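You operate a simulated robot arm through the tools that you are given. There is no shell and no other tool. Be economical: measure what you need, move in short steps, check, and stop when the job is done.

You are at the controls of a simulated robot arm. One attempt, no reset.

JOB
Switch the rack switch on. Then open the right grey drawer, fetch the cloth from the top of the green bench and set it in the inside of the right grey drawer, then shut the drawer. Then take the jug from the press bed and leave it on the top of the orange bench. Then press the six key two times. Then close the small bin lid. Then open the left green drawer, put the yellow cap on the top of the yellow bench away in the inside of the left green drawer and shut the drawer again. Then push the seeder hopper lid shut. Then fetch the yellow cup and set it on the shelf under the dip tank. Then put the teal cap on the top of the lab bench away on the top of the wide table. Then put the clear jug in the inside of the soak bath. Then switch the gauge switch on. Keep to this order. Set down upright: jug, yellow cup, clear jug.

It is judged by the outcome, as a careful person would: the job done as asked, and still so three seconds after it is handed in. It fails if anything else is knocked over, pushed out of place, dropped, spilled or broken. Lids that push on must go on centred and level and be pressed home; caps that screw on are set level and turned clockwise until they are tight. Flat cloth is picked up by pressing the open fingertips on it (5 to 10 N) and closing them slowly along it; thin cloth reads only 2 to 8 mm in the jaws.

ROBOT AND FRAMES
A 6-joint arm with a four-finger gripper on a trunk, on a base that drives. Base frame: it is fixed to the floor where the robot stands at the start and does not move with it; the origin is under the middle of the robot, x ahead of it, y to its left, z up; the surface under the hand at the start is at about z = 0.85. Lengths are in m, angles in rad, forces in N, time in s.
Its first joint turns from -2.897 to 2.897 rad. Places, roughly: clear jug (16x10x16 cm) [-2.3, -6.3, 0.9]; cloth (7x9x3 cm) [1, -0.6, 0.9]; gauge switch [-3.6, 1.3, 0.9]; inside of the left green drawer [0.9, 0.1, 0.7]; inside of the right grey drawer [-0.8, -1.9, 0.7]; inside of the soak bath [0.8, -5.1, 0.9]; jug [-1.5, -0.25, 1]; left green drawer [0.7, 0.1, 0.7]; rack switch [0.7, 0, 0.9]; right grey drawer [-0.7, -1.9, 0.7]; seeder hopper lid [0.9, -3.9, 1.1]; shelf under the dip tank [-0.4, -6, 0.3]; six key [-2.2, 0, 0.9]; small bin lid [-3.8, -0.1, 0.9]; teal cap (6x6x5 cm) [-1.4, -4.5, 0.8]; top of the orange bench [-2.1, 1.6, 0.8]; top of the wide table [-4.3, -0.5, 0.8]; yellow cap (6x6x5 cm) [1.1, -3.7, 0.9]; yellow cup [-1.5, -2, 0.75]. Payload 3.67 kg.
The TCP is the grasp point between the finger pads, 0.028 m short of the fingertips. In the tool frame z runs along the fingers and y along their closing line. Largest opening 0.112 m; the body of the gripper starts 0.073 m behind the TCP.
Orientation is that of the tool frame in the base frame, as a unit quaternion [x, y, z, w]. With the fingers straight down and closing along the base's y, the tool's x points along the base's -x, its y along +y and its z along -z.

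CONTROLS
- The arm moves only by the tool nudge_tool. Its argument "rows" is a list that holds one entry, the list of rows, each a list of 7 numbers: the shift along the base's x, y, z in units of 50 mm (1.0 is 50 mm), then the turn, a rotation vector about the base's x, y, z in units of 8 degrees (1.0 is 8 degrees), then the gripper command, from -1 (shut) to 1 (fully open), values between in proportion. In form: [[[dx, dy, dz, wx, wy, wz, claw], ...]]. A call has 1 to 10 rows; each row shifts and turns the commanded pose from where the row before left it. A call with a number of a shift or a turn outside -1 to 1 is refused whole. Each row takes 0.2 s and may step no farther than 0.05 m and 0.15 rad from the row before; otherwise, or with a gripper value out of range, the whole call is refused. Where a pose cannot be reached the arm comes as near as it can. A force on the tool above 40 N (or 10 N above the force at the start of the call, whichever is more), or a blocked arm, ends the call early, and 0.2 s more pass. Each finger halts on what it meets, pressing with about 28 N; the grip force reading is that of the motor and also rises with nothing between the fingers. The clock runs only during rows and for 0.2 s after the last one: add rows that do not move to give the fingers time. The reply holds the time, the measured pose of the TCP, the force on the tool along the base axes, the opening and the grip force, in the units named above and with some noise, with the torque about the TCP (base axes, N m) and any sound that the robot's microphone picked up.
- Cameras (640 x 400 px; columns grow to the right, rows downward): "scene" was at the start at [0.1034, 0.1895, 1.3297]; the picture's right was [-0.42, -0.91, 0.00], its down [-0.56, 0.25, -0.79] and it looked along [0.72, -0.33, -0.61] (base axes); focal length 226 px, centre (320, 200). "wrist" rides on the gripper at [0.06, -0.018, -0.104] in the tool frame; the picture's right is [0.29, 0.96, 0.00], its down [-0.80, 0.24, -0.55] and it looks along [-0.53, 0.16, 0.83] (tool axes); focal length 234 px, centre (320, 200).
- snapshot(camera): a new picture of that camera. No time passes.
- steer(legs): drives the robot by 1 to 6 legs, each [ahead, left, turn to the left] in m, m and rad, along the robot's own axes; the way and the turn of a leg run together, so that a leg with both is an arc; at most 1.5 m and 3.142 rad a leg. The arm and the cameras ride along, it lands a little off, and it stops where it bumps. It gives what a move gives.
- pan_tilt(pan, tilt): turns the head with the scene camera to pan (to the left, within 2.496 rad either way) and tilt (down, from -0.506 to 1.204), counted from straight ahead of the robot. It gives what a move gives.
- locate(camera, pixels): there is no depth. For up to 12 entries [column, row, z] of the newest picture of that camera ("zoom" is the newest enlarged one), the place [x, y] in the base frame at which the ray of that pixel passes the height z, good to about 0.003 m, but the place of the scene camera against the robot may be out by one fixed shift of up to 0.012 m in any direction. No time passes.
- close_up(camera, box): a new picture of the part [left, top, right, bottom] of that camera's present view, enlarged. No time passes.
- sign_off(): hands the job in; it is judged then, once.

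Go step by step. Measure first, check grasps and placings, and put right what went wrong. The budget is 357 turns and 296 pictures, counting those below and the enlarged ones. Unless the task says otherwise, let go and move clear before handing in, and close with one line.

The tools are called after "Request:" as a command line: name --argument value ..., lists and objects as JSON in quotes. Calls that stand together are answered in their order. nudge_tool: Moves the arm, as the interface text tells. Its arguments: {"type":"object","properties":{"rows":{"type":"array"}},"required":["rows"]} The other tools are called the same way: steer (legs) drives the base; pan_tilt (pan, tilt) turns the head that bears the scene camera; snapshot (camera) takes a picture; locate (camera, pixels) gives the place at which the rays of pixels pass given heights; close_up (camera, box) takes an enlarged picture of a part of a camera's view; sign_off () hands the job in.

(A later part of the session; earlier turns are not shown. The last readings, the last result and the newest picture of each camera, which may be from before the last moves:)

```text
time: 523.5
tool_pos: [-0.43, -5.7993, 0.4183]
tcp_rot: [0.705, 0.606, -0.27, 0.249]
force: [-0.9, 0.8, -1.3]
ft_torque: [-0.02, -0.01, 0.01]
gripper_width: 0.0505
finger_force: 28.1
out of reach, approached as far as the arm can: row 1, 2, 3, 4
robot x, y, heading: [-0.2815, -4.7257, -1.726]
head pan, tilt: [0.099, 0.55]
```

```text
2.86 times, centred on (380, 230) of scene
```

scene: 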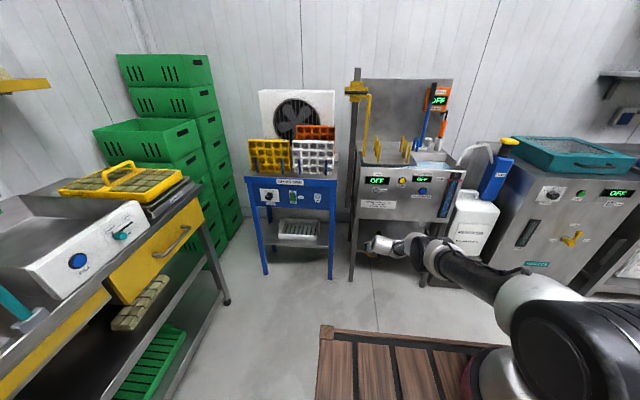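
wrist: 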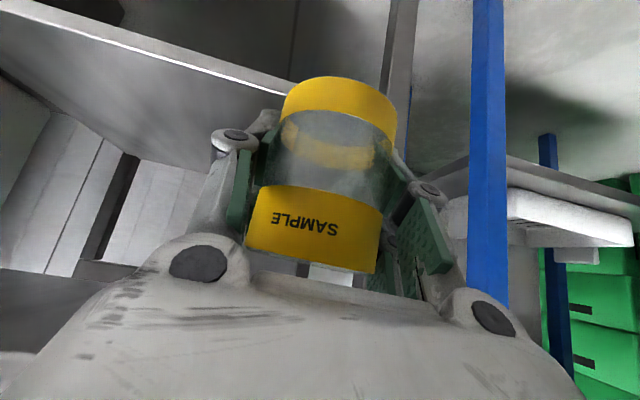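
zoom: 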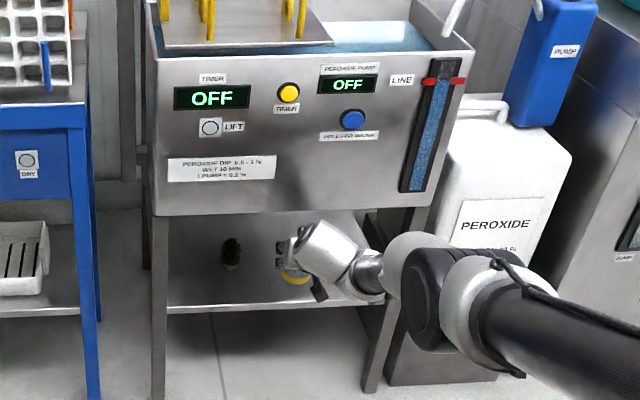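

The arm cannot go lower at this tilt. A slightly steeper tool (12°) lets it; the cup would touch down with one edge and rock level on release. I tilt back a little and advance the base a bit.

Request:
nudge_tool --rows '[[[0, 0, 0.1, 0.74, -0.12, 0, -1], [0, 0, 0, 0.74, -0.12, 0, -1], [0, 0, 0, 0, 0, 0, -1]]]'

Request:
steer --legs '[[0.09, 0, 0]]'

Request:
close_up --camera "scene" --box '[300, 160, 460, 320]'

```text
time: 524.3
tool_pos: [-0.429, -5.8033, 0.4235]
tcp_rot: [0.714, 0.613, -0.249, 0.23]
force: [-0.7, 0.2, -1.0]
ft_torque: [0.0, 0.01, 0.02]
gripper_width: 0.0504
finger_force: 27.8
out of reach, approached as far as the arm can: row 1, 2
robot x, y, heading: [-0.2843, -4.7241, -1.727]
head pan, tilt: [0.099, 0.55]
```

```text
time: 525.4
tool_pos: [-0.4376, -5.8462, 0.3925]
tcp_rot: [0.718, 0.621, -0.232, 0.213]
force: [0.2, 0.2, -1.4]
ft_torque: [0.0, 0.01, 0.0]
gripper_width: 0.0502
finger_force: 27.8
robot x, y, heading: [-0.2928, -4.7967, -1.73]
head pan, tilt: [0.099, 0.55]
stopped in leg 1: the robot was blocked; the commanded pose is now the measured one
```

```text
2.50 times, centred on (380, 240) of scene
```

zoom: 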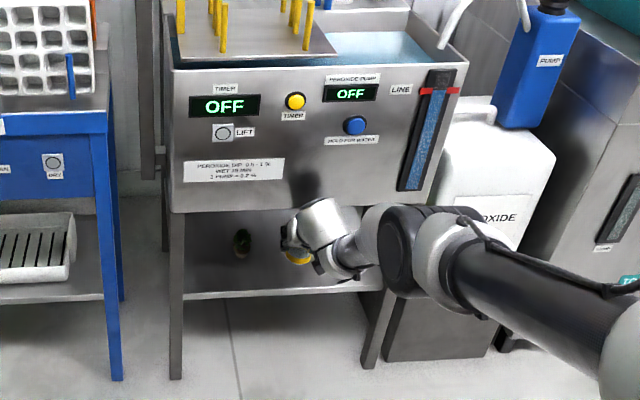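

The wrist just touched the tank's lower edge; the pose is now lower and close to the goal. I ease back 1 cm and lower.

Request:
nudge_tool --rows '[[[0.03, 0.25, -0.1, 0, 0, 0, -1], [0, 0, -0.2, 0, 0, 0, -1], [0, 0, -0.2, 0, 0, 0, -1], [0, 0, -0.2, 0, 0, 0, -1]]]'

Request:
close_up --camera "scene" --box '[310, 190, 430, 300]'

```text
time: 526.4
tool_pos: [-0.4349, -5.8258, 0.3703]
tcp_rot: [0.717, 0.621, -0.232, 0.213]
force: [-0.1, -0.4, -1.4]
ft_torque: [-0.01, -0.03, 0.01]
gripper_width: 0.0504
finger_force: 28.4
out of reach, approached as far as the arm can: row 3, 4
robot x, y, heading: [-0.2962, -4.7951, -1.729]
head pan, tilt: [0.099, 0.55]
```

```text
3.64 times, centred on (370, 245) of scene
```

zoom: 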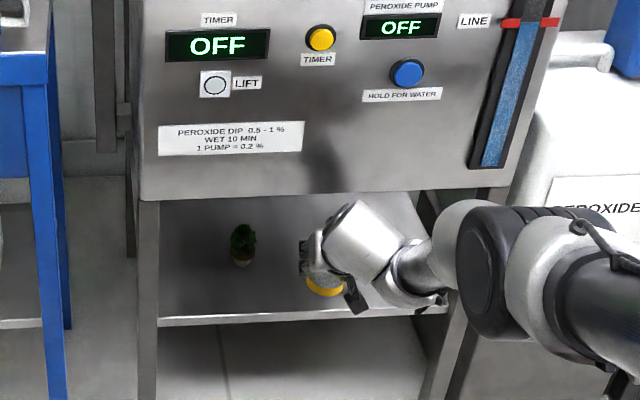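

With this grip the shelf position can't be reached safely: the wrist meets the tank edge. I'll regrasp the cup higher and at a steeper tilt on a nearby bench. First back out straight, raise, and look at the lab bench.

Request:
steer --legs '[[-0.35, 0, 0]]'

Request:
nudge_tool --rows '[[[0, 0, 0.9, 0, 0, 0, -1], [0, 0, 0.9, 0, 0, 0, -1], [0, 0, 0.9, 0, 0, 0, -1], [0, 0, 0.9, 0, 0, 0, -1], [0, 0, 0.9, 0, 0, 0, -1], [0, 0, 0.9, 0, 0, 0, -1], [0, 0, 0.9, 0, 0, 0, -1], [0, 0, 0.9, 0, 0, 0, -1], [0, 0, 0.9, 0, 0, 0, -1], [0, 0, 0.9, 0, 0, 0, -1]]]'

Request:
pan_tilt --pan -1.0 --tilt 0.45

Request:
snapshot --camera "scene"

```text
time: 528.7
tool_pos: [-0.3795, -5.4826, 0.3692]
tcp_rot: [0.717, 0.622, -0.231, 0.213]
force: [0.6, -0.4, -2.5]
ft_torque: [-0.03, 0.01, 0.0]
gripper_width: 0.05
finger_force: 28.1
robot x, y, heading: [-0.2422, -4.4517, -1.73]
head pan, tilt: [0.099, 0.55]
```

```text
time: 530.9
tool_pos: [-0.3318, -5.4778, 0.818]
tcp_rot: [0.719, 0.621, -0.231, 0.212]
force: [-0.4, 0.0, -2.3]
ft_torque: [-0.01, 0.02, 0.06]
gripper_width: 0.0504
finger_force: 27.7
out of reach, approached as far as the arm can: row 1, 2, 3, 4
robot x, y, heading: [-0.2408, -4.4491, -1.728]
head pan, tilt: [0.099, 0.55]
```

```text
time: 532.2
tool_pos: [-0.3321, -5.4787, 0.8201]
tcp_rot: [0.717, 0.622, -0.231, 0.213]
force: [0.1, 0.5, -0.3]
ft_torque: [0.01, 0.0, 0.0]
gripper_width: 0.0503
finger_force: 28.2
robot x, y, heading: [-0.239, -4.4502, -1.729]
head pan, tilt: [-1.0, 0.45]
```

```text
66 pictures are left
```

scene: 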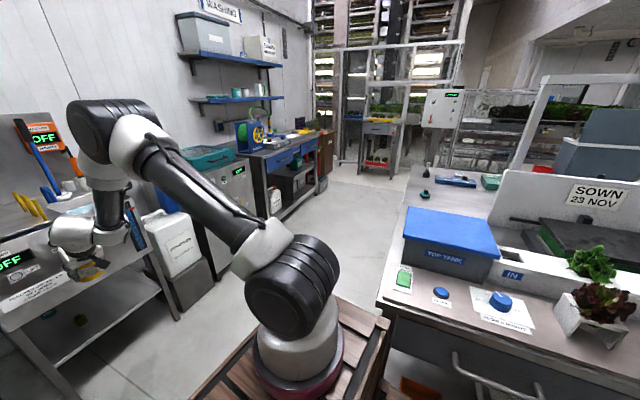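

Request:
locate --camera "scene" --pixels '[[425, 196, 0.82], [412, 205, 0.8], [385, 285, 0.85], [430, 215, 0.8], [405, 210, 0.8], [440, 160, 0.8], [455, 180, 0.8], [403, 238, 0.85]]'

Request:
close_up --camera "scene" --box '[380, 140, 540, 260]'

```text
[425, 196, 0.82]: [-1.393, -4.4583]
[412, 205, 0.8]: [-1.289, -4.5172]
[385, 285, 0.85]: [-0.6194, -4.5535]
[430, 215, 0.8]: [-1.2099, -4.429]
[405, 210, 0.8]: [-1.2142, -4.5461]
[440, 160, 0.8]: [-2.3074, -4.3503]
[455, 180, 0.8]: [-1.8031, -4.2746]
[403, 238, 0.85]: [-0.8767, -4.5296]
```

```text
3.33 times, centred on (460, 200) of scene
```

zoom: 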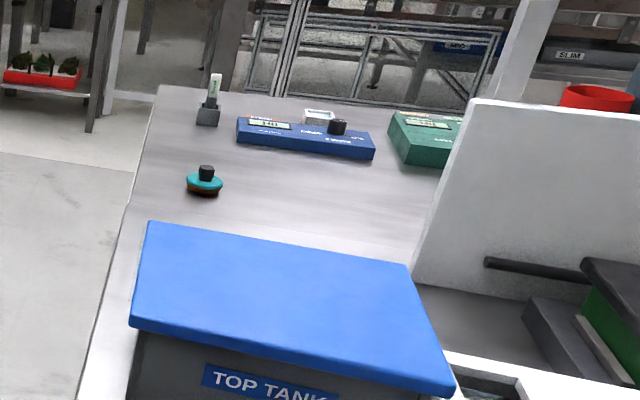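

The lab bench has free room near (-1.6,-4.4), west of the teal cap (-1.393,-4.458). I raise the arm and drive round to face north-west there.

Request:
nudge_tool --rows '[[[0, 0, 0.9, 0, 0, 0, -1], [0, 0, 0.9, 0, 0, 0, -1], [0, 0, 0.9, 0, 0, 0, -1], [0, 0, 0.9, 0, 0, 0, -1], [0, 0, 0.9, 0, 0, 0, -1], [0, 0, 0.9, 0, 0, 0, -1], [0, 0, 0.9, 0, 0, 0, -1], [0, 0, 0.5, 0, 0, 0, -1]]]'

Request:
steer --legs '[[0, 0, -0.8], [0.746, 0.209, 0], [0, 0, -1.22]]'

Request:
pan_tilt --pan 0.15 --tilt 0.55

Request:
snapshot --camera "scene"

```text
time: 534.0
tool_pos: [-0.3321, -5.4781, 1.1599]
tcp_rot: [0.717, 0.622, -0.231, 0.213]
force: [0.3, 0.1, -0.8]
ft_torque: [-0.01, -0.02, 0.0]
gripper_width: 0.0503
finger_force: 28.0
robot x, y, heading: [-0.2393, -4.4501, -1.726]
head pan, tilt: [-1.0, 0.45]
```

```text
time: 535.5
tool_pos: [-0.6089, -5.4365, 1.1592]
tcp_rot: [0.798, 0.515, -0.259, 0.178]
force: [0.0, -0.4, -1.4]
ft_torque: [-0.05, -0.01, 0.0]
gripper_width: 0.0504
finger_force: 27.6
robot x, y, heading: [-0.2357, -4.4782, -2.014]
head pan, tilt: [-1.0, 0.45]
stopped in leg 1: the robot was blocked; the commanded pose is now the measured one
```

```text
time: 536.9
tool_pos: [-0.6076, -5.4365, 1.1611]
tcp_rot: [0.798, 0.514, -0.26, 0.178]
force: [-0.1, 0.1, -0.7]
ft_torque: [0.0, 0.02, -0.01]
gripper_width: 0.0501
finger_force: 28.3
robot x, y, heading: [-0.2329, -4.4749, -2.013]
head pan, tilt: [0.15, 0.55]
```

```text
64 pictures are left
```

scene: 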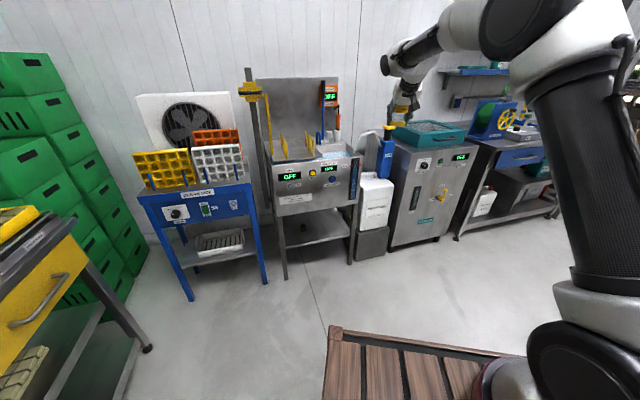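

The base's flank touched the island corner. I move away from it along an arc while turning.

Request:
steer --legs '[[0.4, 0.2, -0.45], [0.2, 0.05, -0.25]]'

```text
time: 540.8
tool_pos: [-1.3816, -5.5234, 1.1607]
tcp_rot: [0.928, 0.201, -0.305, 0.076]
force: [1.0, -0.5, -1.5]
ft_torque: [0.01, 0.04, -0.02]
gripper_width: 0.0503
finger_force: 27.9
robot x, y, heading: [-0.4674, -5.0501, -2.732]
head pan, tilt: [0.15, 0.55]
```

Request:
steer --legs '[[0.24, -0.03, 0], [0, 0, -1.01]]'

Request:
pan_tilt --pan 0.1 --tilt 0.55

Request:
snapshot --camera "scene"

```text
time: 545.2
tool_pos: [-1.5888, -4.5926, 1.1584]
tcp_rot: [0.909, -0.274, -0.303, -0.082]
force: [0.6, 0.3, -1.9]
ft_torque: [0.02, 0.01, -0.01]
gripper_width: 0.0506
finger_force: 28.3
robot x, y, heading: [-0.7007, -5.1147, 2.537]
head pan, tilt: [0.15, 0.55]
```

```text
time: 545.8
tool_pos: [-1.5876, -4.5949, 1.1603]
tcp_rot: [0.909, -0.274, -0.303, -0.081]
force: [0.2, 0.6, -1.8]
ft_torque: [0.02, 0.03, 0.02]
gripper_width: 0.0505
finger_force: 28.1
robot x, y, heading: [-0.699, -5.1188, 2.539]
head pan, tilt: [0.099, 0.55]
```

```text
63 pictures are left
```

scene: 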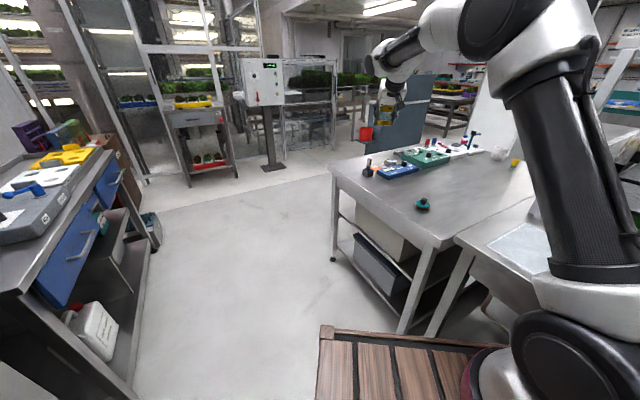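

Request:
locate --camera "scene" --pixels '[[423, 207, 0.8], [375, 190, 0.8], [395, 215, 0.8], [440, 235, 0.8], [332, 170, 0.8], [435, 245, 0.8], [470, 200, 0.8], [455, 185, 0.8]]'

Request:
snapshot --camera "wrist"

```text
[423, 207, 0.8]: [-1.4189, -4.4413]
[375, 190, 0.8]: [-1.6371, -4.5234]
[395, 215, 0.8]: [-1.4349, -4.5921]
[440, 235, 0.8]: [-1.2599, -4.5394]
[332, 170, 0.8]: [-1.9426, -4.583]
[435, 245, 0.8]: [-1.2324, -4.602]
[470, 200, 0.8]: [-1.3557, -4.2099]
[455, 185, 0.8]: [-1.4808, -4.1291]
```

```text
62 pictures are left
```

wrist: 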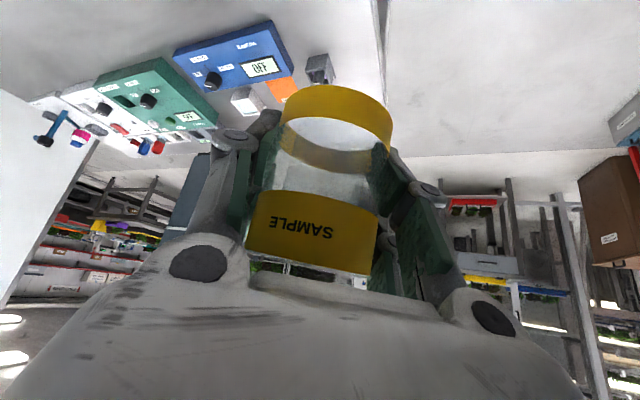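

Request:
locate --camera "wrist" --pixels '[[290, 70, 0.82], [318, 75, 0.82], [285, 100, 0.82], [215, 115, 0.82], [240, 108, 0.82], [185, 85, 0.82]]'

```text
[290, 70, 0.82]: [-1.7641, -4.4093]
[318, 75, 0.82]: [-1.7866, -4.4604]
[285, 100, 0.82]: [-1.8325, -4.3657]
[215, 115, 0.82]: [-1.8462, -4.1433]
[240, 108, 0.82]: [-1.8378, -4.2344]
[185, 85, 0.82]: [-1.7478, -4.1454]
```

Free area is x -1.72…-1.45. I restore the cup to level and lower it at about (-1.58,-4.43).

Request:
nudge_tool --rows '[[[0, 0.58, -0.7, 0.22, 0.33, 0, -1], [0, 0.58, -0.8, 0.22, 0.33, 0, -1], [0, 0.58, -0.8, 0, 0, 0, -1], [0, 0.58, -0.8, 0, 0, 0, -1], [0, 0.5, -0.8, 0, 0, 0, -1], [0, 0.4, -0.8, 0, 0, 0, -1]]]'

Request:
snapshot --camera "scene"

```text
time: 547.2
tool_pos: [-1.5902, -4.434, 0.9267]
tcp_rot: [0.89, -0.268, -0.355, -0.098]
force: [-0.1, -0.3, 0.0]
ft_torque: [-0.05, -0.06, -0.01]
gripper_width: 0.0507
finger_force: 27.1
robot x, y, heading: [-0.6974, -5.1166, 2.538]
head pan, tilt: [0.099, 0.55]
```

```text
61 pictures are left
```

scene: 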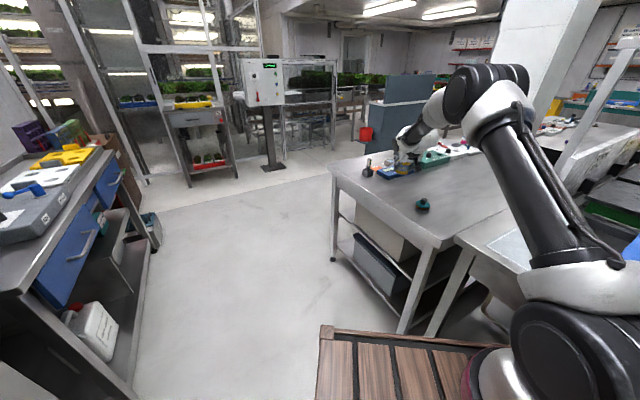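

Request:
nudge_tool --rows '[[[0, 0, -0.6, 0, 0, 0, -1], [0, 0, -0.4, 0, 0, 0, -1], [0, 0, -0.2, 0, 0, 0, -1], [0, 0, -0.15, 0, 0, 0, -1], [0, 0, -0.1, 0, 0, 0, -1], [0, 0, -0.1, 0, 0, 0, -1], [0, 0, -0.1, 0, 0, 0, -1]]]'

Request:
close_up --camera "scene" --box '[350, 110, 470, 220]'

```text
time: 548.8
tool_pos: [-1.5886, -4.4306, 0.8741]
tcp_rot: [0.892, -0.268, -0.352, -0.095]
force: [0.1, 0.0, -1.7]
ft_torque: [0.0, 0.02, 0.0]
gripper_width: 0.0504
finger_force: 28.3
out of reach, approached as far as the arm can: row 3, 4, 5, 6, 7
robot x, y, heading: [-0.701, -5.1178, 2.536]
head pan, tilt: [0.099, 0.55]
```

```text
3.64 times, centred on (410, 165) of scene
```

zoom: 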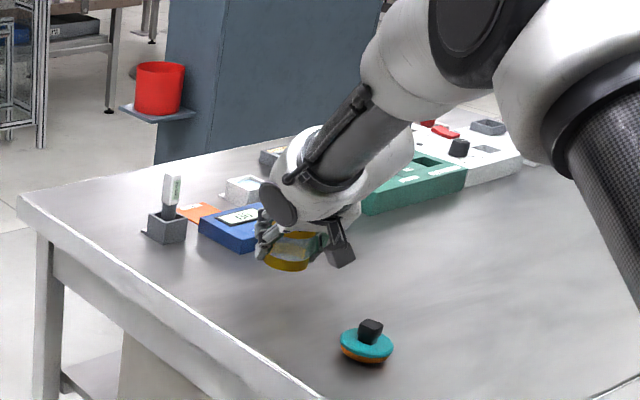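

The arm is at its limit; I shift the base 8 cm west and compensate with the arm, then finish lowering.

Request:
steer --legs '[[0.066, 0.045, 0]]'

Request:
nudge_tool --rows '[[[0.7, 0, 0.1, 0, 0, 0, -1], [0.7, -0.1, 0, 0, 0, 0, -1], [0, 0, -0.2, 0, 0, 0, -1], [0, 0, -0.2, 0, 0, 0, -1], [0, 0, -0.15, 0, 0, 0, -1], [0, 0, -0.1, 0, 0, 0, -1], [0, 0, -0.1, 0, 0, 0, -1]]]'

```text
time: 549.9
tool_pos: [-1.6679, -4.431, 0.8734]
tcp_rot: [0.892, -0.268, -0.352, -0.095]
force: [-1.5, 0.3, -0.8]
ft_torque: [0.06, 0.04, 0.0]
gripper_width: 0.0504
finger_force: 28.3
robot x, y, heading: [-0.7788, -5.1164, 2.538]
head pan, tilt: [0.099, 0.55]
```

```text
time: 551.5
tool_pos: [-1.654, -4.4294, 0.8628]
tcp_rot: [0.894, -0.262, -0.35, -0.092]
force: [0.5, 0.3, -1.4]
ft_torque: [0.01, 0.01, -0.01]
gripper_width: 0.0504
finger_force: 28.6
out of reach, approached as far as the arm can: row 1, 2, 3, 4, 5, 6, 7
robot x, y, heading: [-0.7793, -5.1163, 2.54]
head pan, tilt: [0.099, 0.55]
```

Request:
nudge_tool --rows '[[[0.6, -0.3, 0.9, 0, 0, 0, -1], [0.6, -0.3, 0.5, 0, 0, 0, -1], [0, 0, 0, 0, 0, 0, -1]]]'

Request:
nudge_tool --rows '[[[0, 0, -0.3, 0, 0, 0, -1], [0, 0, -0.3, 0, 0, 0, -1], [0, 0, -0.2, 0, 0, 0, -1]]]'

```text
refused: row 1 steps farther than a row can; nothing moved
```

```text
time: 552.3
tool_pos: [-1.6534, -4.4288, 0.8633]
tcp_rot: [0.895, -0.262, -0.35, -0.092]
force: [-0.7, 0.1, -0.8]
ft_torque: [0.0, 0.02, 0.04]
gripper_width: 0.0504
finger_force: 28.0
out of reach, approached as far as the arm can: row 1, 2, 3
robot x, y, heading: [-0.7819, -5.1191, 2.544]
head pan, tilt: [0.099, 0.55]
```

Request:
nudge_tool --rows '[[[0, 0, 0.9, 0, 0, 0, -1], [0, 0, 0.9, 0, 0, 0, -1], [0.6, -0.3, 0.2, 0, 0, 0, -1], [0.6, -0.3, 0, 0, 0, 0, -1], [0.6, -0.3, 0, 0, 0, 0, -1], [0.3, -0.1, 0, 0, 0, 0, -1]]]'

```text
time: 553.7
tool_pos: [-1.5941, -4.4579, 0.962]
tcp_rot: [0.892, -0.267, -0.353, -0.095]
force: [0.4, -0.2, -1.4]
ft_torque: [-0.02, -0.02, 0.0]
gripper_width: 0.0503
finger_force: 27.9
out of reach, approached as far as the arm can: row 5, 6
robot x, y, heading: [-0.785, -5.1166, 2.537]
head pan, tilt: [0.099, 0.55]
```

The wrist prefers the tool pointing clockwise of the radial direction. I yaw the tool -16° (cup stays level) and lower again.

Request:
nudge_tool --rows '[[[0, 0, 0, 0, 0, -1, -1], [0, 0, 0, 0, 0, -1, -1], [0, 0, -0.6, 0, 0, 0, -1], [0, 0, -0.6, 0, 0, 0, -1], [0, 0, -0.5, 0, 0, 0, -1], [0, 0, -0.2, 0, 0, 0, -1]]]'

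```text
time: 555.1
tool_pos: [-1.5972, -4.4443, 0.9633]
tcp_rot: [0.887, -0.294, -0.341, -0.106]
force: [0.1, 0.7, -0.7]
ft_torque: [0.01, 0.0, -0.02]
gripper_width: 0.0506
finger_force: 28.0
out of reach, approached as far as the arm can: row 1, 2, 3, 4, 5, 6
robot x, y, heading: [-0.7809, -5.1172, 2.541]
head pan, tilt: [0.099, 0.55]
```

Request:
nudge_tool --rows '[[[0, 0, 0.1, 0, 0, 1, -1], [0, 0, 0, 0, 0, 1, -1], [0, 0, 0, 0, 0, 1, -1], [0, 0, 0, 0, 0, 1, -1], [0, 0, -0.4, 0, 0, 0, -1], [0, 0, -0.4, 0, 0, 0, -1], [0, 0, -0.4, 0, 0, 0, -1]]]'

```text
time: 556.7
tool_pos: [-1.5948, -4.4445, 0.9074]
tcp_rot: [0.932, -0.039, -0.36, -0.009]
force: [-0.8, -0.5, -1.4]
ft_torque: [0.0, -0.01, 0.01]
gripper_width: 0.0503
finger_force: 28.4
robot x, y, heading: [-0.7811, -5.1198, 2.542]
head pan, tilt: [0.099, 0.55]
```

Counter-clockwise works: no flags now. I continue lowering to contact.

Request:
nudge_tool --rows '[[[0, 0, -0.4, 0, 0, 0, -1], [0, 0, -0.3, 0, 0, 0, -1], [0, 0, -0.2, 0, 0, 0, -1], [0, 0, -0.1, 0, 0, 0, -1], [0, 0, -0.1, 0, 0, 0, -1], [0, 0, -0.1, 0, 0, 0, -1], [0, 0, -0.1, 0, 0, 0, -1]]]'

```text
time: 558.3
tool_pos: [-1.5962, -4.4438, 0.8411]
tcp_rot: [0.933, -0.039, -0.359, -0.009]
force: [1.4, 0.6, -0.3]
ft_torque: [0.02, 0.02, 0.01]
gripper_width: 0.0505
finger_force: 28.4
robot x, y, heading: [-0.7801, -5.1163, 2.54]
head pan, tilt: [0.099, 0.55]
```

With this yaw offset the arm reaches low without complaint, so the present grip can serve at the tank. I lift again and drive back east, to stand north-east of the shelf.

Request:
nudge_tool --rows '[[[0, 0, 0.9, 0, 0, 0, -1], [0, 0, 0.9, 0, 0, 0, -1], [0, 0, 0.9, 0, 0, 0, -1], [0, 0, 0.9, 0, 0, 0, -1], [0, 0, 0.9, 0, 0, 0, -1], [0, 0, 0.9, 0, 0, 0, -1], [0, 0, 0.9, 0, 0, 0, -1], [0, 0, 0.9, 0, 0, 0, -1]]]'

```text
time: 560.1
tool_pos: [-1.5958, -4.4442, 1.2004]
tcp_rot: [0.933, -0.039, -0.359, -0.009]
force: [0.3, 0.8, -1.6]
ft_torque: [-0.05, 0.03, 0.01]
gripper_width: 0.0503
finger_force: 27.6
robot x, y, heading: [-0.78, -5.1209, 2.542]
head pan, tilt: [0.099, 0.55]
```

Request:
steer --legs '[[-0.686, -0.468, 0], [0.209, -0.305, 0], [0, 0, 1.64]]'

Request:
pan_tilt --pan 0.2 --tilt 0.6

Request:
snapshot --camera "scene"

```text
time: 570.4
tool_pos: [-0.575, -5.6148, 1.2008]
tcp_rot: [0.67, 0.648, -0.255, 0.255]
force: [-0.3, 0.1, -1.5]
ft_torque: [0.01, 0.0, 0.03]
gripper_width: 0.0502
finger_force: 28.0
robot x, y, heading: [0.0594, -4.7676, -2.122]
head pan, tilt: [0.099, 0.55]
```

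```text
time: 571.0
tool_pos: [-0.5742, -5.6145, 1.2008]
tcp_rot: [0.67, 0.649, -0.255, 0.255]
force: [-0.4, -0.7, -1.1]
ft_torque: [0.0, 0.02, -0.02]
gripper_width: 0.0503
finger_force: 27.9
robot x, y, heading: [0.0558, -4.7646, -2.118]
head pan, tilt: [0.201, 0.6]
```

```text
59 pictures are left
```

scene: 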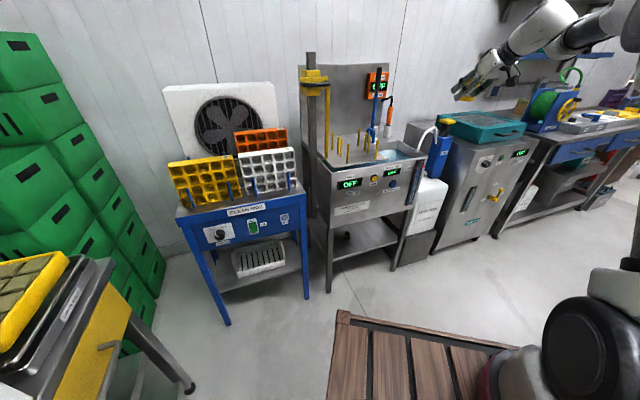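

Tool points -y with the offset. I shift slightly and lower in front of the shelf.

Request:
nudge_tool --rows '[[[0.9, 0.2, 0, 0, 0, 0, -1], [0.9, 0.2, 0, 0, 0, 0, -1], [0, 0, -0.95, 0, 0, 0, -1], [0, 0, -0.95, 0, 0, 0, -1], [0, 0, -0.95, 0, 0, 0, -1], [0, 0, -0.95, 0, 0, 0, -1], [0, 0, -0.95, 0, 0, 0, -1], [0, 0, -0.95, 0, 0, 0, -1], [0, 0, -0.95, 0, 0, 0, -1], [0, 0, -0.95, 0, 0, 0, -1]]]'

Request:
nudge_tool --rows '[[[0, 0, -0.95, 0, 0, 0, -1], [0, 0, -0.95, 0, 0, 0, -1], [0, 0, -0.95, 0, 0, 0, -1], [0, 0, -0.95, 0, 0, 0, -1], [0, 0, -0.95, 0, 0, 0, -1], [0, 0, -0.95, 0, 0, 0, -1], [0, 0, -0.95, 0, 0, 0, -1], [0, 0, -0.8, 0, 0, 0, -1]]]'

```text
time: 573.2
tool_pos: [-0.4881, -5.5926, 0.8206]
tcp_rot: [0.671, 0.648, -0.256, 0.254]
force: [0.7, -0.1, -0.5]
ft_torque: [0.04, 0.01, 0.0]
gripper_width: 0.0504
finger_force: 27.7
robot x, y, heading: [0.0576, -4.7687, -2.123]
head pan, tilt: [0.201, 0.6]
```

```text
time: 575.0
tool_pos: [-0.4848, -5.5953, 0.451]
tcp_rot: [0.67, 0.649, -0.256, 0.255]
force: [0.5, -0.2, -0.7]
ft_torque: [0.03, -0.05, 0.0]
gripper_width: 0.0503
finger_force: 27.6
robot x, y, heading: [0.0584, -4.7677, -2.116]
head pan, tilt: [0.201, 0.6]
```

No limits hit. I lower to 0.40, bring the base 0.15 m south, then extend under the tank.

Request:
nudge_tool --rows '[[[0, 0, -0.5, 0, 0, 0, -1], [0, 0, -0.5, 0, 0, 0, -1]]]'

Request:
steer --legs '[[0.128, 0.078, 0]]'

Request:
close_up --camera "scene" --box '[280, 150, 460, 320]'

```text
time: 575.6
tool_pos: [-0.484, -5.5944, 0.4017]
tcp_rot: [0.671, 0.648, -0.256, 0.256]
force: [0.3, 0.3, -1.0]
ft_torque: [0.05, 0.02, 0.01]
gripper_width: 0.0503
finger_force: 27.9
robot x, y, heading: [0.0543, -4.7688, -2.119]
head pan, tilt: [0.201, 0.6]
```

```text
time: 577.0
tool_pos: [-0.4837, -5.7454, 0.401]
tcp_rot: [0.67, 0.649, -0.254, 0.255]
force: [0.6, 1.1, -0.8]
ft_torque: [-0.04, 0.03, 0.0]
gripper_width: 0.0503
finger_force: 28.1
robot x, y, heading: [0.0549, -4.9145, -2.124]
head pan, tilt: [0.201, 0.6]
```

```text
2.35 times, centred on (370, 235) of scene
```

zoom: 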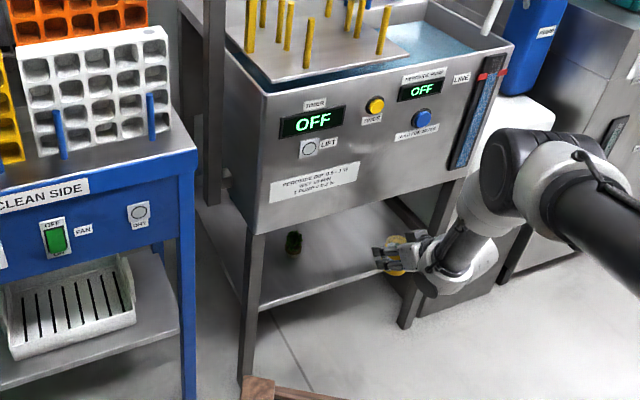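

The wrist ball would near the right leg; I shift the cup +0.1 m in x first, then move inward.

Request:
nudge_tool --rows '[[[0.95, 0, 0, 0, 0, 0, -1], [0.95, 0, 0, 0, 0, 0, -1], [0, -0.6, -0.1, 0, 0, 0, -1], [0, -0.6, -0.1, 0, 0, 0, -1], [0, -0.5, -0.1, 0, 0, 0, -1]]]'

Request:
close_up --camera "scene" --box '[290, 170, 450, 310]'

```text
time: 578.2
tool_pos: [-0.3884, -5.8329, 0.3876]
tcp_rot: [0.671, 0.649, -0.255, 0.253]
force: [0.1, -0.6, -1.4]
ft_torque: [0.02, 0.01, 0.0]
gripper_width: 0.0503
finger_force: 28.1
robot x, y, heading: [0.0578, -4.9192, -2.121]
head pan, tilt: [0.201, 0.6]
```

```text
2.86 times, centred on (370, 240) of scene
```

zoom: 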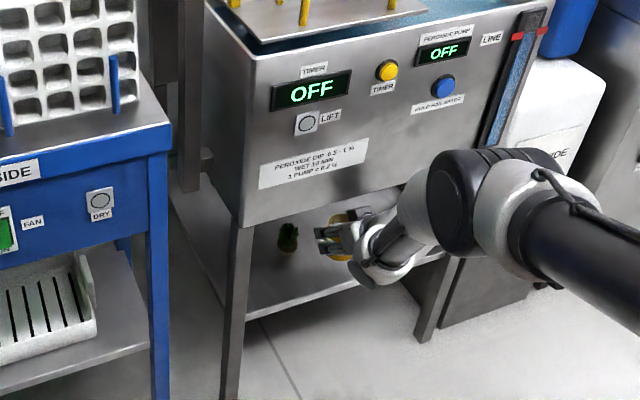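

Request:
nudge_tool --rows '[[[0, -0.3, -0.1, 0, 0, 0, -1], [0, -0.3, -0.1, 0, 0, 0, -1], [0, 0, -0.15, 0, 0, 0, -1], [0, 0, -0.15, 0, 0, 0, -1], [0, 0, -0.1, 0, 0, 0, -1], [0, 0, -0.1, 0, 0, 0, -1], [0, 0, -0.1, 0, 0, 0, -1]]]'

Request:
close_up --camera "scene" --box '[310, 190, 430, 300]'

```text
time: 579.8
tool_pos: [-0.3839, -5.8422, 0.3678]
tcp_rot: [0.671, 0.648, -0.255, 0.255]
force: [0.2, -0.1, -1.3]
ft_torque: [-0.02, -0.03, 0.01]
gripper_width: 0.0505
finger_force: 28.1
out of reach, approached as far as the arm can: row 2, 3, 4, 5, 6, 7
robot x, y, heading: [0.057, -4.9149, -2.123]
head pan, tilt: [0.201, 0.6]
```

```text
3.64 times, centred on (370, 245) of scene
```

zoom: 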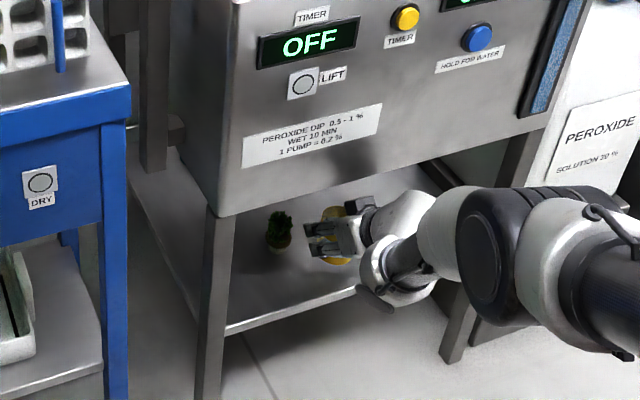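

At full stretch again; I retract 6 cm, bring the base 7 cm closer, and lower.

Request:
nudge_tool --rows '[[[0, 0.6, 0.1, 0, 0, 0, -1], [0, 0.6, 0.1, 0, 0, 0, -1], [0, 0.3, 0, 0, 0, 0, -1]]]'

Request:
steer --legs '[[0.07, 0.02, 0]]'

```text
time: 580.6
tool_pos: [-0.3826, -5.7687, 0.3772]
tcp_rot: [0.67, 0.649, -0.255, 0.255]
force: [0.8, 0.6, -0.3]
ft_torque: [0.0, -0.02, 0.03]
gripper_width: 0.0504
finger_force: 28.0
robot x, y, heading: [0.0565, -4.9196, -2.119]
head pan, tilt: [0.201, 0.6]
```

```text
time: 581.6
tool_pos: [-0.4021, -5.8382, 0.3768]
tcp_rot: [0.67, 0.649, -0.254, 0.255]
force: [-0.1, 0.3, -0.8]
ft_torque: [0.01, 0.01, -0.01]
gripper_width: 0.0505
finger_force: 27.9
robot x, y, heading: [0.0397, -4.986, -2.116]
head pan, tilt: [0.201, 0.6]
```

Request:
nudge_tool --rows '[[[0, -0.3, -0.1, 0, 0, 0, -1], [0, -0.1, -0.15, 0, 0, 0, -1], [0, 0, -0.1, 0, 0, 0, -1], [0, 0, -0.1, 0, 0, 0, -1], [0, 0, -0.1, 0, 0, 0, -1], [0, 0, -0.1, 0, 0, 0, -1], [0, 0, -0.1, 0, 0, 0, -1]]]'

Request:
close_up --camera "scene" --box '[310, 190, 430, 300]'

```text
time: 583.2
tool_pos: [-0.402, -5.8589, 0.3395]
tcp_rot: [0.67, 0.649, -0.255, 0.255]
force: [0.0, 0.1, -0.8]
ft_torque: [-0.01, 0.03, 0.0]
gripper_width: 0.0506
finger_force: 28.3
robot x, y, heading: [0.0383, -4.9889, -2.122]
head pan, tilt: [0.201, 0.6]
```

```text
3.64 times, centred on (370, 245) of scene
```

zoom: 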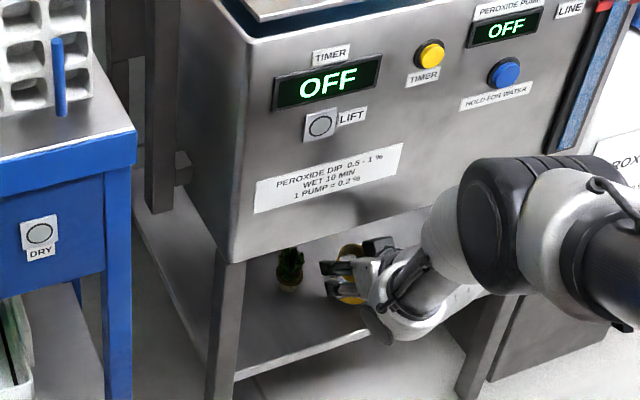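

No contact yet; continue down in small steps.

Request:
nudge_tool --rows '[[[0, 0, -0.1, 0, 0, 0, -1], [0, 0, -0.1, 0, 0, 0, -1], [0, 0, -0.1, 0, 0, 0, -1], [0, 0, -0.1, 0, 0, 0, -1], [0, 0, -0.1, 0, 0, 0, -1], [0, 0, -0.1, 0, 0, 0, -1], [0, 0, -0.1, 0, 0, 0, -1], [0, 0, -0.1, 0, 0, 0, -1]]]'

Request:
close_up --camera "scene" --box '[330, 220, 430, 310]'

```text
time: 583.8
tool_pos: [-0.4029, -5.8625, 0.3367]
tcp_rot: [0.669, 0.648, -0.259, 0.256]
force: [0.8, 4.3, 14.8]
ft_torque: [0.12, 0.45, -0.09]
gripper_width: 0.0505
finger_force: 28.1
robot x, y, heading: [0.0394, -4.9876, -2.124]
head pan, tilt: [0.201, 0.6]
stopped in row 2: the force on the tool passed its limit at 66 N (the readings are from after the stop); the commanded pose is now the measured one
```

```text
4.44 times, centred on (380, 265) of scene
```

zoom: 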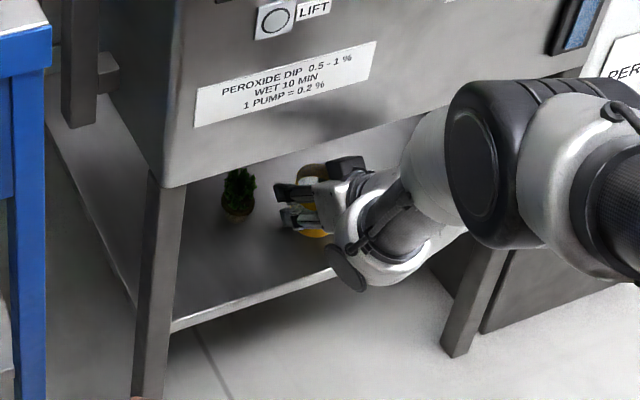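

Contact near the TCP: the cup stands on the shelf. I release gently and back out along the tool axis.

Request:
nudge_tool --rows '[[[0, 0, 0.03, 0, 0, 0, -0.3], [0, 0, 0, 0, 0, 0, 0.2], [0, 0, 0, 0, 0, 0, 0.6], [0, 0, 0, 0, 0, 0, 0.9], [0, 0.4, 0.1, 0, 0, 0, 0.9], [0, 0.6, 0.15, 0, 0, 0, 0.9], [0, 0.8, 0.2, 0, 0, 0, 0.9]]]'

Request:
close_up --camera "scene" --box '[320, 210, 440, 310]'

```text
time: 585.4
tool_pos: [-0.4027, -5.7699, 0.3585]
tcp_rot: [0.669, 0.649, -0.257, 0.256]
force: [0.3, 0.4, 0.2]
ft_torque: [0.0, 0.0, 0.02]
gripper_width: 0.1063
finger_force: 0.1
robot x, y, heading: [0.0385, -4.9881, -2.118]
head pan, tilt: [0.201, 0.6]
```

```text
4.00 times, centred on (380, 260) of scene
```

zoom: 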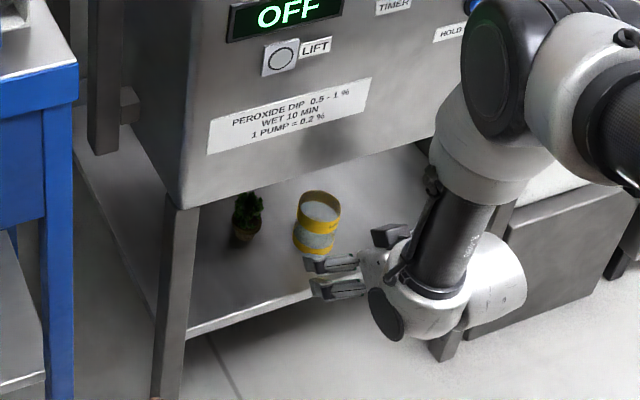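

The cup stands upright on the shelf. I withdraw, raise and level the tool.

Request:
nudge_tool --rows '[[[0, 0.95, 0.2, 0, 0, 0, 0.9], [0, 0.9, 0.4, 0, 0, 0, 0.9], [0, 0.3, 0.9, 0, 0, 0, 0.9], [0, 0, 0.95, 0, 0, 0, 0.9], [0, 0, 0.95, 0, 0, 0, 0.9], [0, 0, 0.95, 0, 0, 0, 0.9], [0, 0, 0.95, 0, 0, 0, 0.9], [0, 0, 0.95, 0, 0, 0, 0.9], [0, 0, 0.95, 0, 0, 0, 0.9], [0, 0, 0.95, 0, 0, 0, 0.9]]]'

Request:
nudge_tool --rows '[[[0, 0, 0.95, 0.9, 0, 0, 0.9], [0, 0, 0.95, 0.9, 0, 0, 0.9], [0, 0, 0.95, 0.9, 0, 0, 0.9], [0, 0, 0.95, 0.9, 0, 0, 0.9], [0, 0, 0.95, 0.9, 0, 0, 0.9], [0, 0, 0.95, 0.9, 0, 0, 0.9], [0, 0, 0.9, 0, 0, 0, 0.9]]]'

```text
time: 587.6
tool_pos: [-0.4043, -5.666, 0.7657]
tcp_rot: [0.668, 0.649, -0.257, 0.257]
force: [-0.9, 0.1, -0.4]
ft_torque: [-0.03, -0.03, 0.01]
gripper_width: 0.1065
finger_force: 0.2
robot x, y, heading: [0.0404, -4.9893, -2.121]
head pan, tilt: [0.201, 0.6]
```

```text
time: 589.2
tool_pos: [-0.3967, -5.641, 1.038]
tcp_rot: [0.712, 0.694, -0.014, 0.111]
force: [-0.3, 0.0, 0.1]
ft_torque: [0.02, 0.01, -0.02]
gripper_width: 0.1066
finger_force: 0.1
out of reach, approached as far as the arm can: row 3, 5, 6, 7
robot x, y, heading: [0.0372, -4.9849, -2.116]
head pan, tilt: [0.201, 0.6]
```

Request:
nudge_tool --rows '[[[0.4, 0.8, 0.3, 0, 0, 0, 0.9], [0.4, 0.8, 0.3, 0, 0, 0, 0.9], [0.4, 0.8, 0.3, 0, 0, 0, 0.9], [0.4, 0.8, 0.3, 0, 0, 0, 0.9], [0.3, 0.6, 0.4, 0, 0, 0, 0.9]]]'

Request:
steer --legs '[[-0.05, 0.0, 0], [0.3, 0.0, -0.75]]'

```text
time: 590.4
tool_pos: [-0.3024, -5.4511, 1.0942]
tcp_rot: [0.711, 0.693, -0.016, 0.119]
force: [-0.9, -0.2, -0.8]
ft_torque: [0.0, 0.0, 0.03]
gripper_width: 0.1064
finger_force: 0.1
out of reach, approached as far as the arm can: row 1, 2, 3, 4, 5
robot x, y, heading: [0.0384, -4.9872, -2.122]
head pan, tilt: [0.201, 0.6]
```

```text
time: 593.4
tool_pos: [-0.7414, -5.2167, 1.0941]
tcp_rot: [0.92, 0.374, -0.06, 0.103]
force: [-0.3, 0.5, 0.1]
ft_torque: [-0.02, 0.0, 0.0]
gripper_width: 0.1066
finger_force: 0.1
robot x, y, heading: [-0.1723, -5.1235, -2.892]
head pan, tilt: [0.201, 0.6]
```

Request:
steer --legs '[[0.53, -0.135, 0], [0, 0, -0.85]]'

Request:
snapshot --camera "wrist"

```text
time: 598.7
tool_pos: [-1.1641, -4.7535, 1.0946]
tcp_rot: [0.992, -0.039, -0.097, 0.069]
force: [0.0, 0.5, 0.1]
ft_torque: [-0.01, 0.0, 0.01]
gripper_width: 0.1064
finger_force: 0.0
robot x, y, heading: [-0.7143, -5.117, 2.541]
head pan, tilt: [0.201, 0.6]
```

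```text
52 pictures are left
```

wrist: 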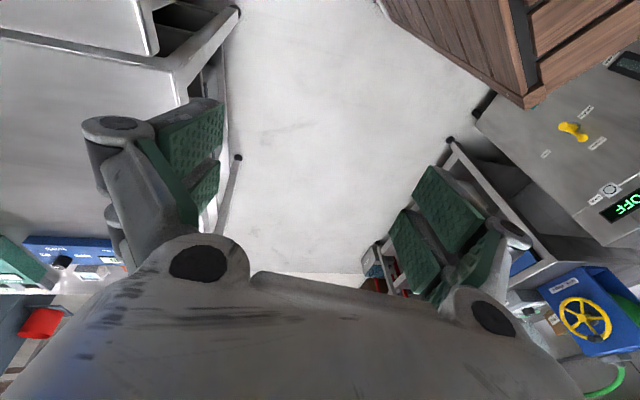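

Request:
nudge_tool --rows '[[[-0.4, 0.83, 0, 0, 0, 0, 0.6], [-0.4, 0.83, 0, 0.47, -0.72, 0, 0.6], [-0.4, 0.83, 0, 0.47, -0.72, 0, 0.6], [-0.4, 0.83, 0, 0, 0, 0, 0.6], [-0.4, 0.83, 0, 0, 0, 0, 0.6], [-0.4, 0.83, -0.2, 0, 0, 0, 0.6], [-0.4, 0.6, -0.4, 0, 0, 0, 0.6]]]'

Request:
snapshot --camera "wrist"

```text
time: 600.3
tool_pos: [-1.2931, -4.4975, 1.0327]
tcp_rot: [0.992, -0.039, -0.101, 0.058]
force: [0.4, -0.7, 0.8]
ft_torque: [0.09, 0.02, -0.04]
gripper_width: 0.0895
finger_force: 0.0
out of reach, approached as far as the arm can: row 2, 3
robot x, y, heading: [-0.7179, -5.1165, 2.54]
head pan, tilt: [0.201, 0.6]
```

```text
51 pictures are left
```

wrist: 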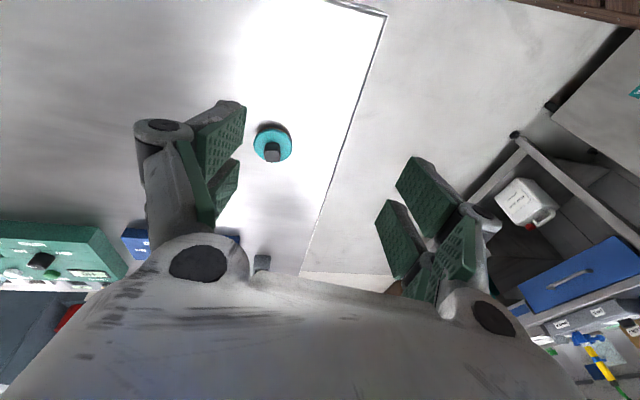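

Request:
locate --camera "wrist" --pixels '[[272, 143, 0.82], [272, 143, 0.8], [272, 143, 0.84], [273, 153, 0.86]]'

Request:
nudge_tool --rows '[[[-0.5, 0.2, -0.3, 0.47, -0.72, 0, 0.6], [-0.5, 0.2, -0.3, 0.47, -0.72, 0, 0.6], [-0.4, 0.1, -0.3, 0, 0, 0, 0.6]]]'

Request:
snapshot --camera "wrist"

```text
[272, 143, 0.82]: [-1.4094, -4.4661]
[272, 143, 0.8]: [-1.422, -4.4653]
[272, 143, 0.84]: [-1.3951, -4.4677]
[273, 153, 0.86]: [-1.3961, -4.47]
```

```text
time: 601.1
tool_pos: [-1.3427, -4.4928, 0.9466]
tcp_rot: [0.994, -0.037, -0.101, 0.031]
force: [-0.5, -0.3, 1.1]
ft_torque: [0.01, 0.03, -0.04]
gripper_width: 0.0894
finger_force: 0.0
out of reach, approached as far as the arm can: row 1, 2
robot x, y, heading: [-0.7197, -5.1179, 2.542]
head pan, tilt: [0.201, 0.6]
```

```text
50 pictures are left
```

wrist: 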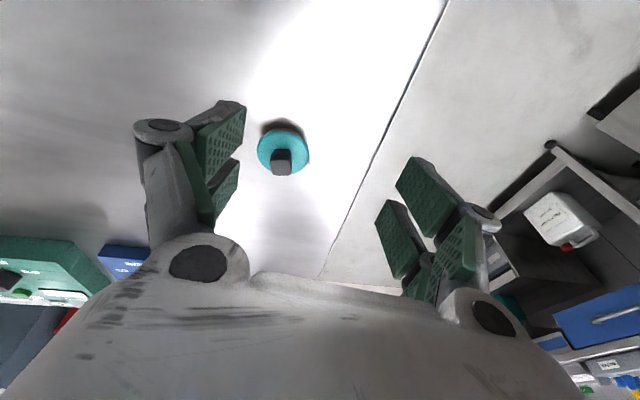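

Request:
locate --camera "wrist" --pixels '[[283, 150, 0.82], [283, 150, 0.8], [283, 150, 0.84], [258, 152, 0.82], [309, 150, 0.82]]'

```text
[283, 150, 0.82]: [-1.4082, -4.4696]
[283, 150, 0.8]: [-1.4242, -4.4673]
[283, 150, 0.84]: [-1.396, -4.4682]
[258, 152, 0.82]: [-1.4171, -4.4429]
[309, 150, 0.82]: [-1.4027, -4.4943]
```

Cap centre ≈(-1.41,-4.468). I descend over it (jaws close along y) and grip.

Request:
nudge_tool --rows '[[[-0.43, 0.17, -0.5, 0, 0, 0, 0.6], [-0.43, 0.17, -0.6, 0, 0, 0, 0.6], [-0.43, 0.15, -0.6, 0, 0, 0, 0.6], [0, 0, -0.3, 0, 0, 0, 0.6], [0, 0, -0.15, 0, 0, 0, 0.6]]]'

Request:
snapshot --camera "wrist"

```text
time: 602.3
tool_pos: [-1.4086, -4.4676, 0.841]
tcp_rot: [0.994, -0.036, -0.101, 0.033]
force: [0.2, -0.1, 0.4]
ft_torque: [-0.02, -0.01, 0.01]
gripper_width: 0.0899
finger_force: 0.1
robot x, y, heading: [-0.717, -5.1139, 2.539]
head pan, tilt: [0.201, 0.6]
```

```text
49 pictures are left
```

wrist: 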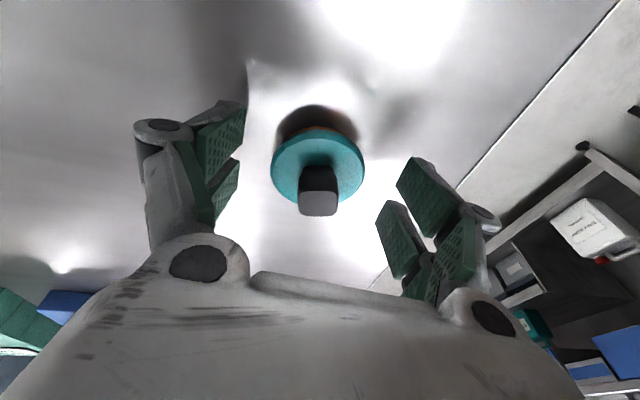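

Request:
nudge_tool --rows '[[[0, 0, -0.08, 0, 0, 0, 0.6], [0, 0, 0, 0, 0, 0, 0.2], [0, 0, 0, 0, 0, 0, -0.3], [0, 0, 0, 0, 0, 0, -1], [0, 0, 0, 0, 0, 0, -1], [0, 0, 0.5, 0, 0, 0, -1], [0, 0, 0.9, 0, 0, 0, -1], [0, 0, 0.9, 0, 0, 0, -1], [0, 0, 0.9, 0, 0, 0, -1]]]'

Request:
snapshot --camera "wrist"

```text
time: 604.3
tool_pos: [-1.4004, -4.4712, 0.9855]
tcp_rot: [0.992, -0.037, -0.114, 0.04]
force: [-0.6, 0.5, -0.8]
ft_torque: [-0.03, -0.02, 0.03]
gripper_width: 0.0539
finger_force: 27.8
out of reach, approached as far as the arm can: row 8, 9
robot x, y, heading: [-0.7197, -5.116, 2.537]
head pan, tilt: [0.201, 0.6]
```

```text
48 pictures are left
```

wrist: 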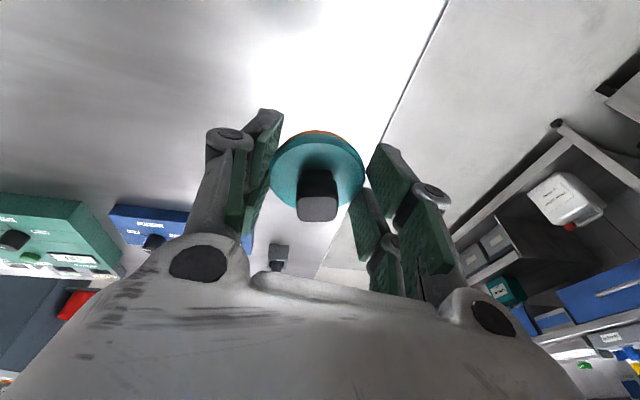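

Teal cap held. I tuck the arm, turn west and drive along the corridor towards the wide table, then look.

Request:
nudge_tool --rows '[[[0.6, -0.7, 0.3, 0, 0, 0, -1], [0.6, -0.7, 0.3, 0, 0, 0, -1], [0.6, -0.7, 0.3, 0, 0, 0, -1], [0.6, -0.7, 0.3, 0, 0, 0, -1], [0.5, -0.6, 0.3, 0, 0, 0, -1]]]'

Request:
steer --legs '[[0, 0.0, 0.6], [1.3, -0.03, 0]]'

Request:
pan_tilt --pan -1.1 --tilt 0.35

Request:
snapshot --camera "scene"

```text
time: 605.5
tool_pos: [-1.2486, -4.6451, 1.052]
tcp_rot: [0.993, -0.036, -0.107, 0.036]
force: [0.1, 0.2, -0.6]
ft_torque: [-0.06, -0.02, 0.02]
gripper_width: 0.0535
finger_force: 28.6
out of reach, approached as far as the arm can: row 1, 2, 5
robot x, y, heading: [-0.7151, -5.1151, 2.54]
head pan, tilt: [0.201, 0.6]
```

```text
time: 613.6
tool_pos: [-2.7057, -4.9728, 1.0525]
tcp_rot: [0.961, 0.251, -0.092, 0.065]
force: [-0.2, -0.3, 0.5]
ft_torque: [-0.01, -0.03, -0.01]
gripper_width: 0.0543
finger_force: 27.6
robot x, y, heading: [-2.0013, -5.0685, 3.123]
head pan, tilt: [0.201, 0.6]
```

```text
time: 615.1
tool_pos: [-2.7069, -4.9724, 1.0529]
tcp_rot: [0.961, 0.252, -0.092, 0.066]
force: [0.2, 0.1, -0.6]
ft_torque: [-0.02, 0.02, -0.01]
gripper_width: 0.0544
finger_force: 27.5
robot x, y, heading: [-2.004, -5.0717, 3.123]
head pan, tilt: [-1.1, 0.351]
```

```text
47 pictures are left
```

scene: 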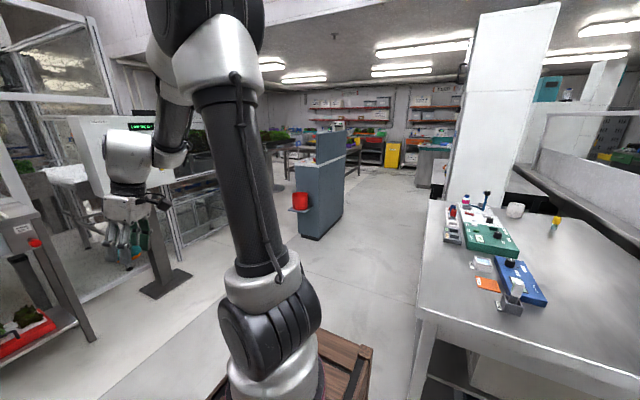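

The passage between the grey cabinet (x<-2.95) and the benches (x>-2.15) leads north. I drive along x≈-2.55.

Request:
steer --legs '[[0.55, 0, 0.018], [0, 0, -1.57], [1.4, 0, 0], [1.3, 0, 0]]'

```text
time: 634.6
tool_pos: [-2.4572, -1.6989, 1.052]
tcp_rot: [0.862, -0.495, -0.111, -0.019]
force: [-0.5, -0.7, -0.2]
ft_torque: [-0.01, 0.0, -0.02]
gripper_width: 0.0544
finger_force: 27.9
robot x, y, heading: [-2.5448, -2.4001, 1.574]
head pan, tilt: [-1.1, 0.351]
```

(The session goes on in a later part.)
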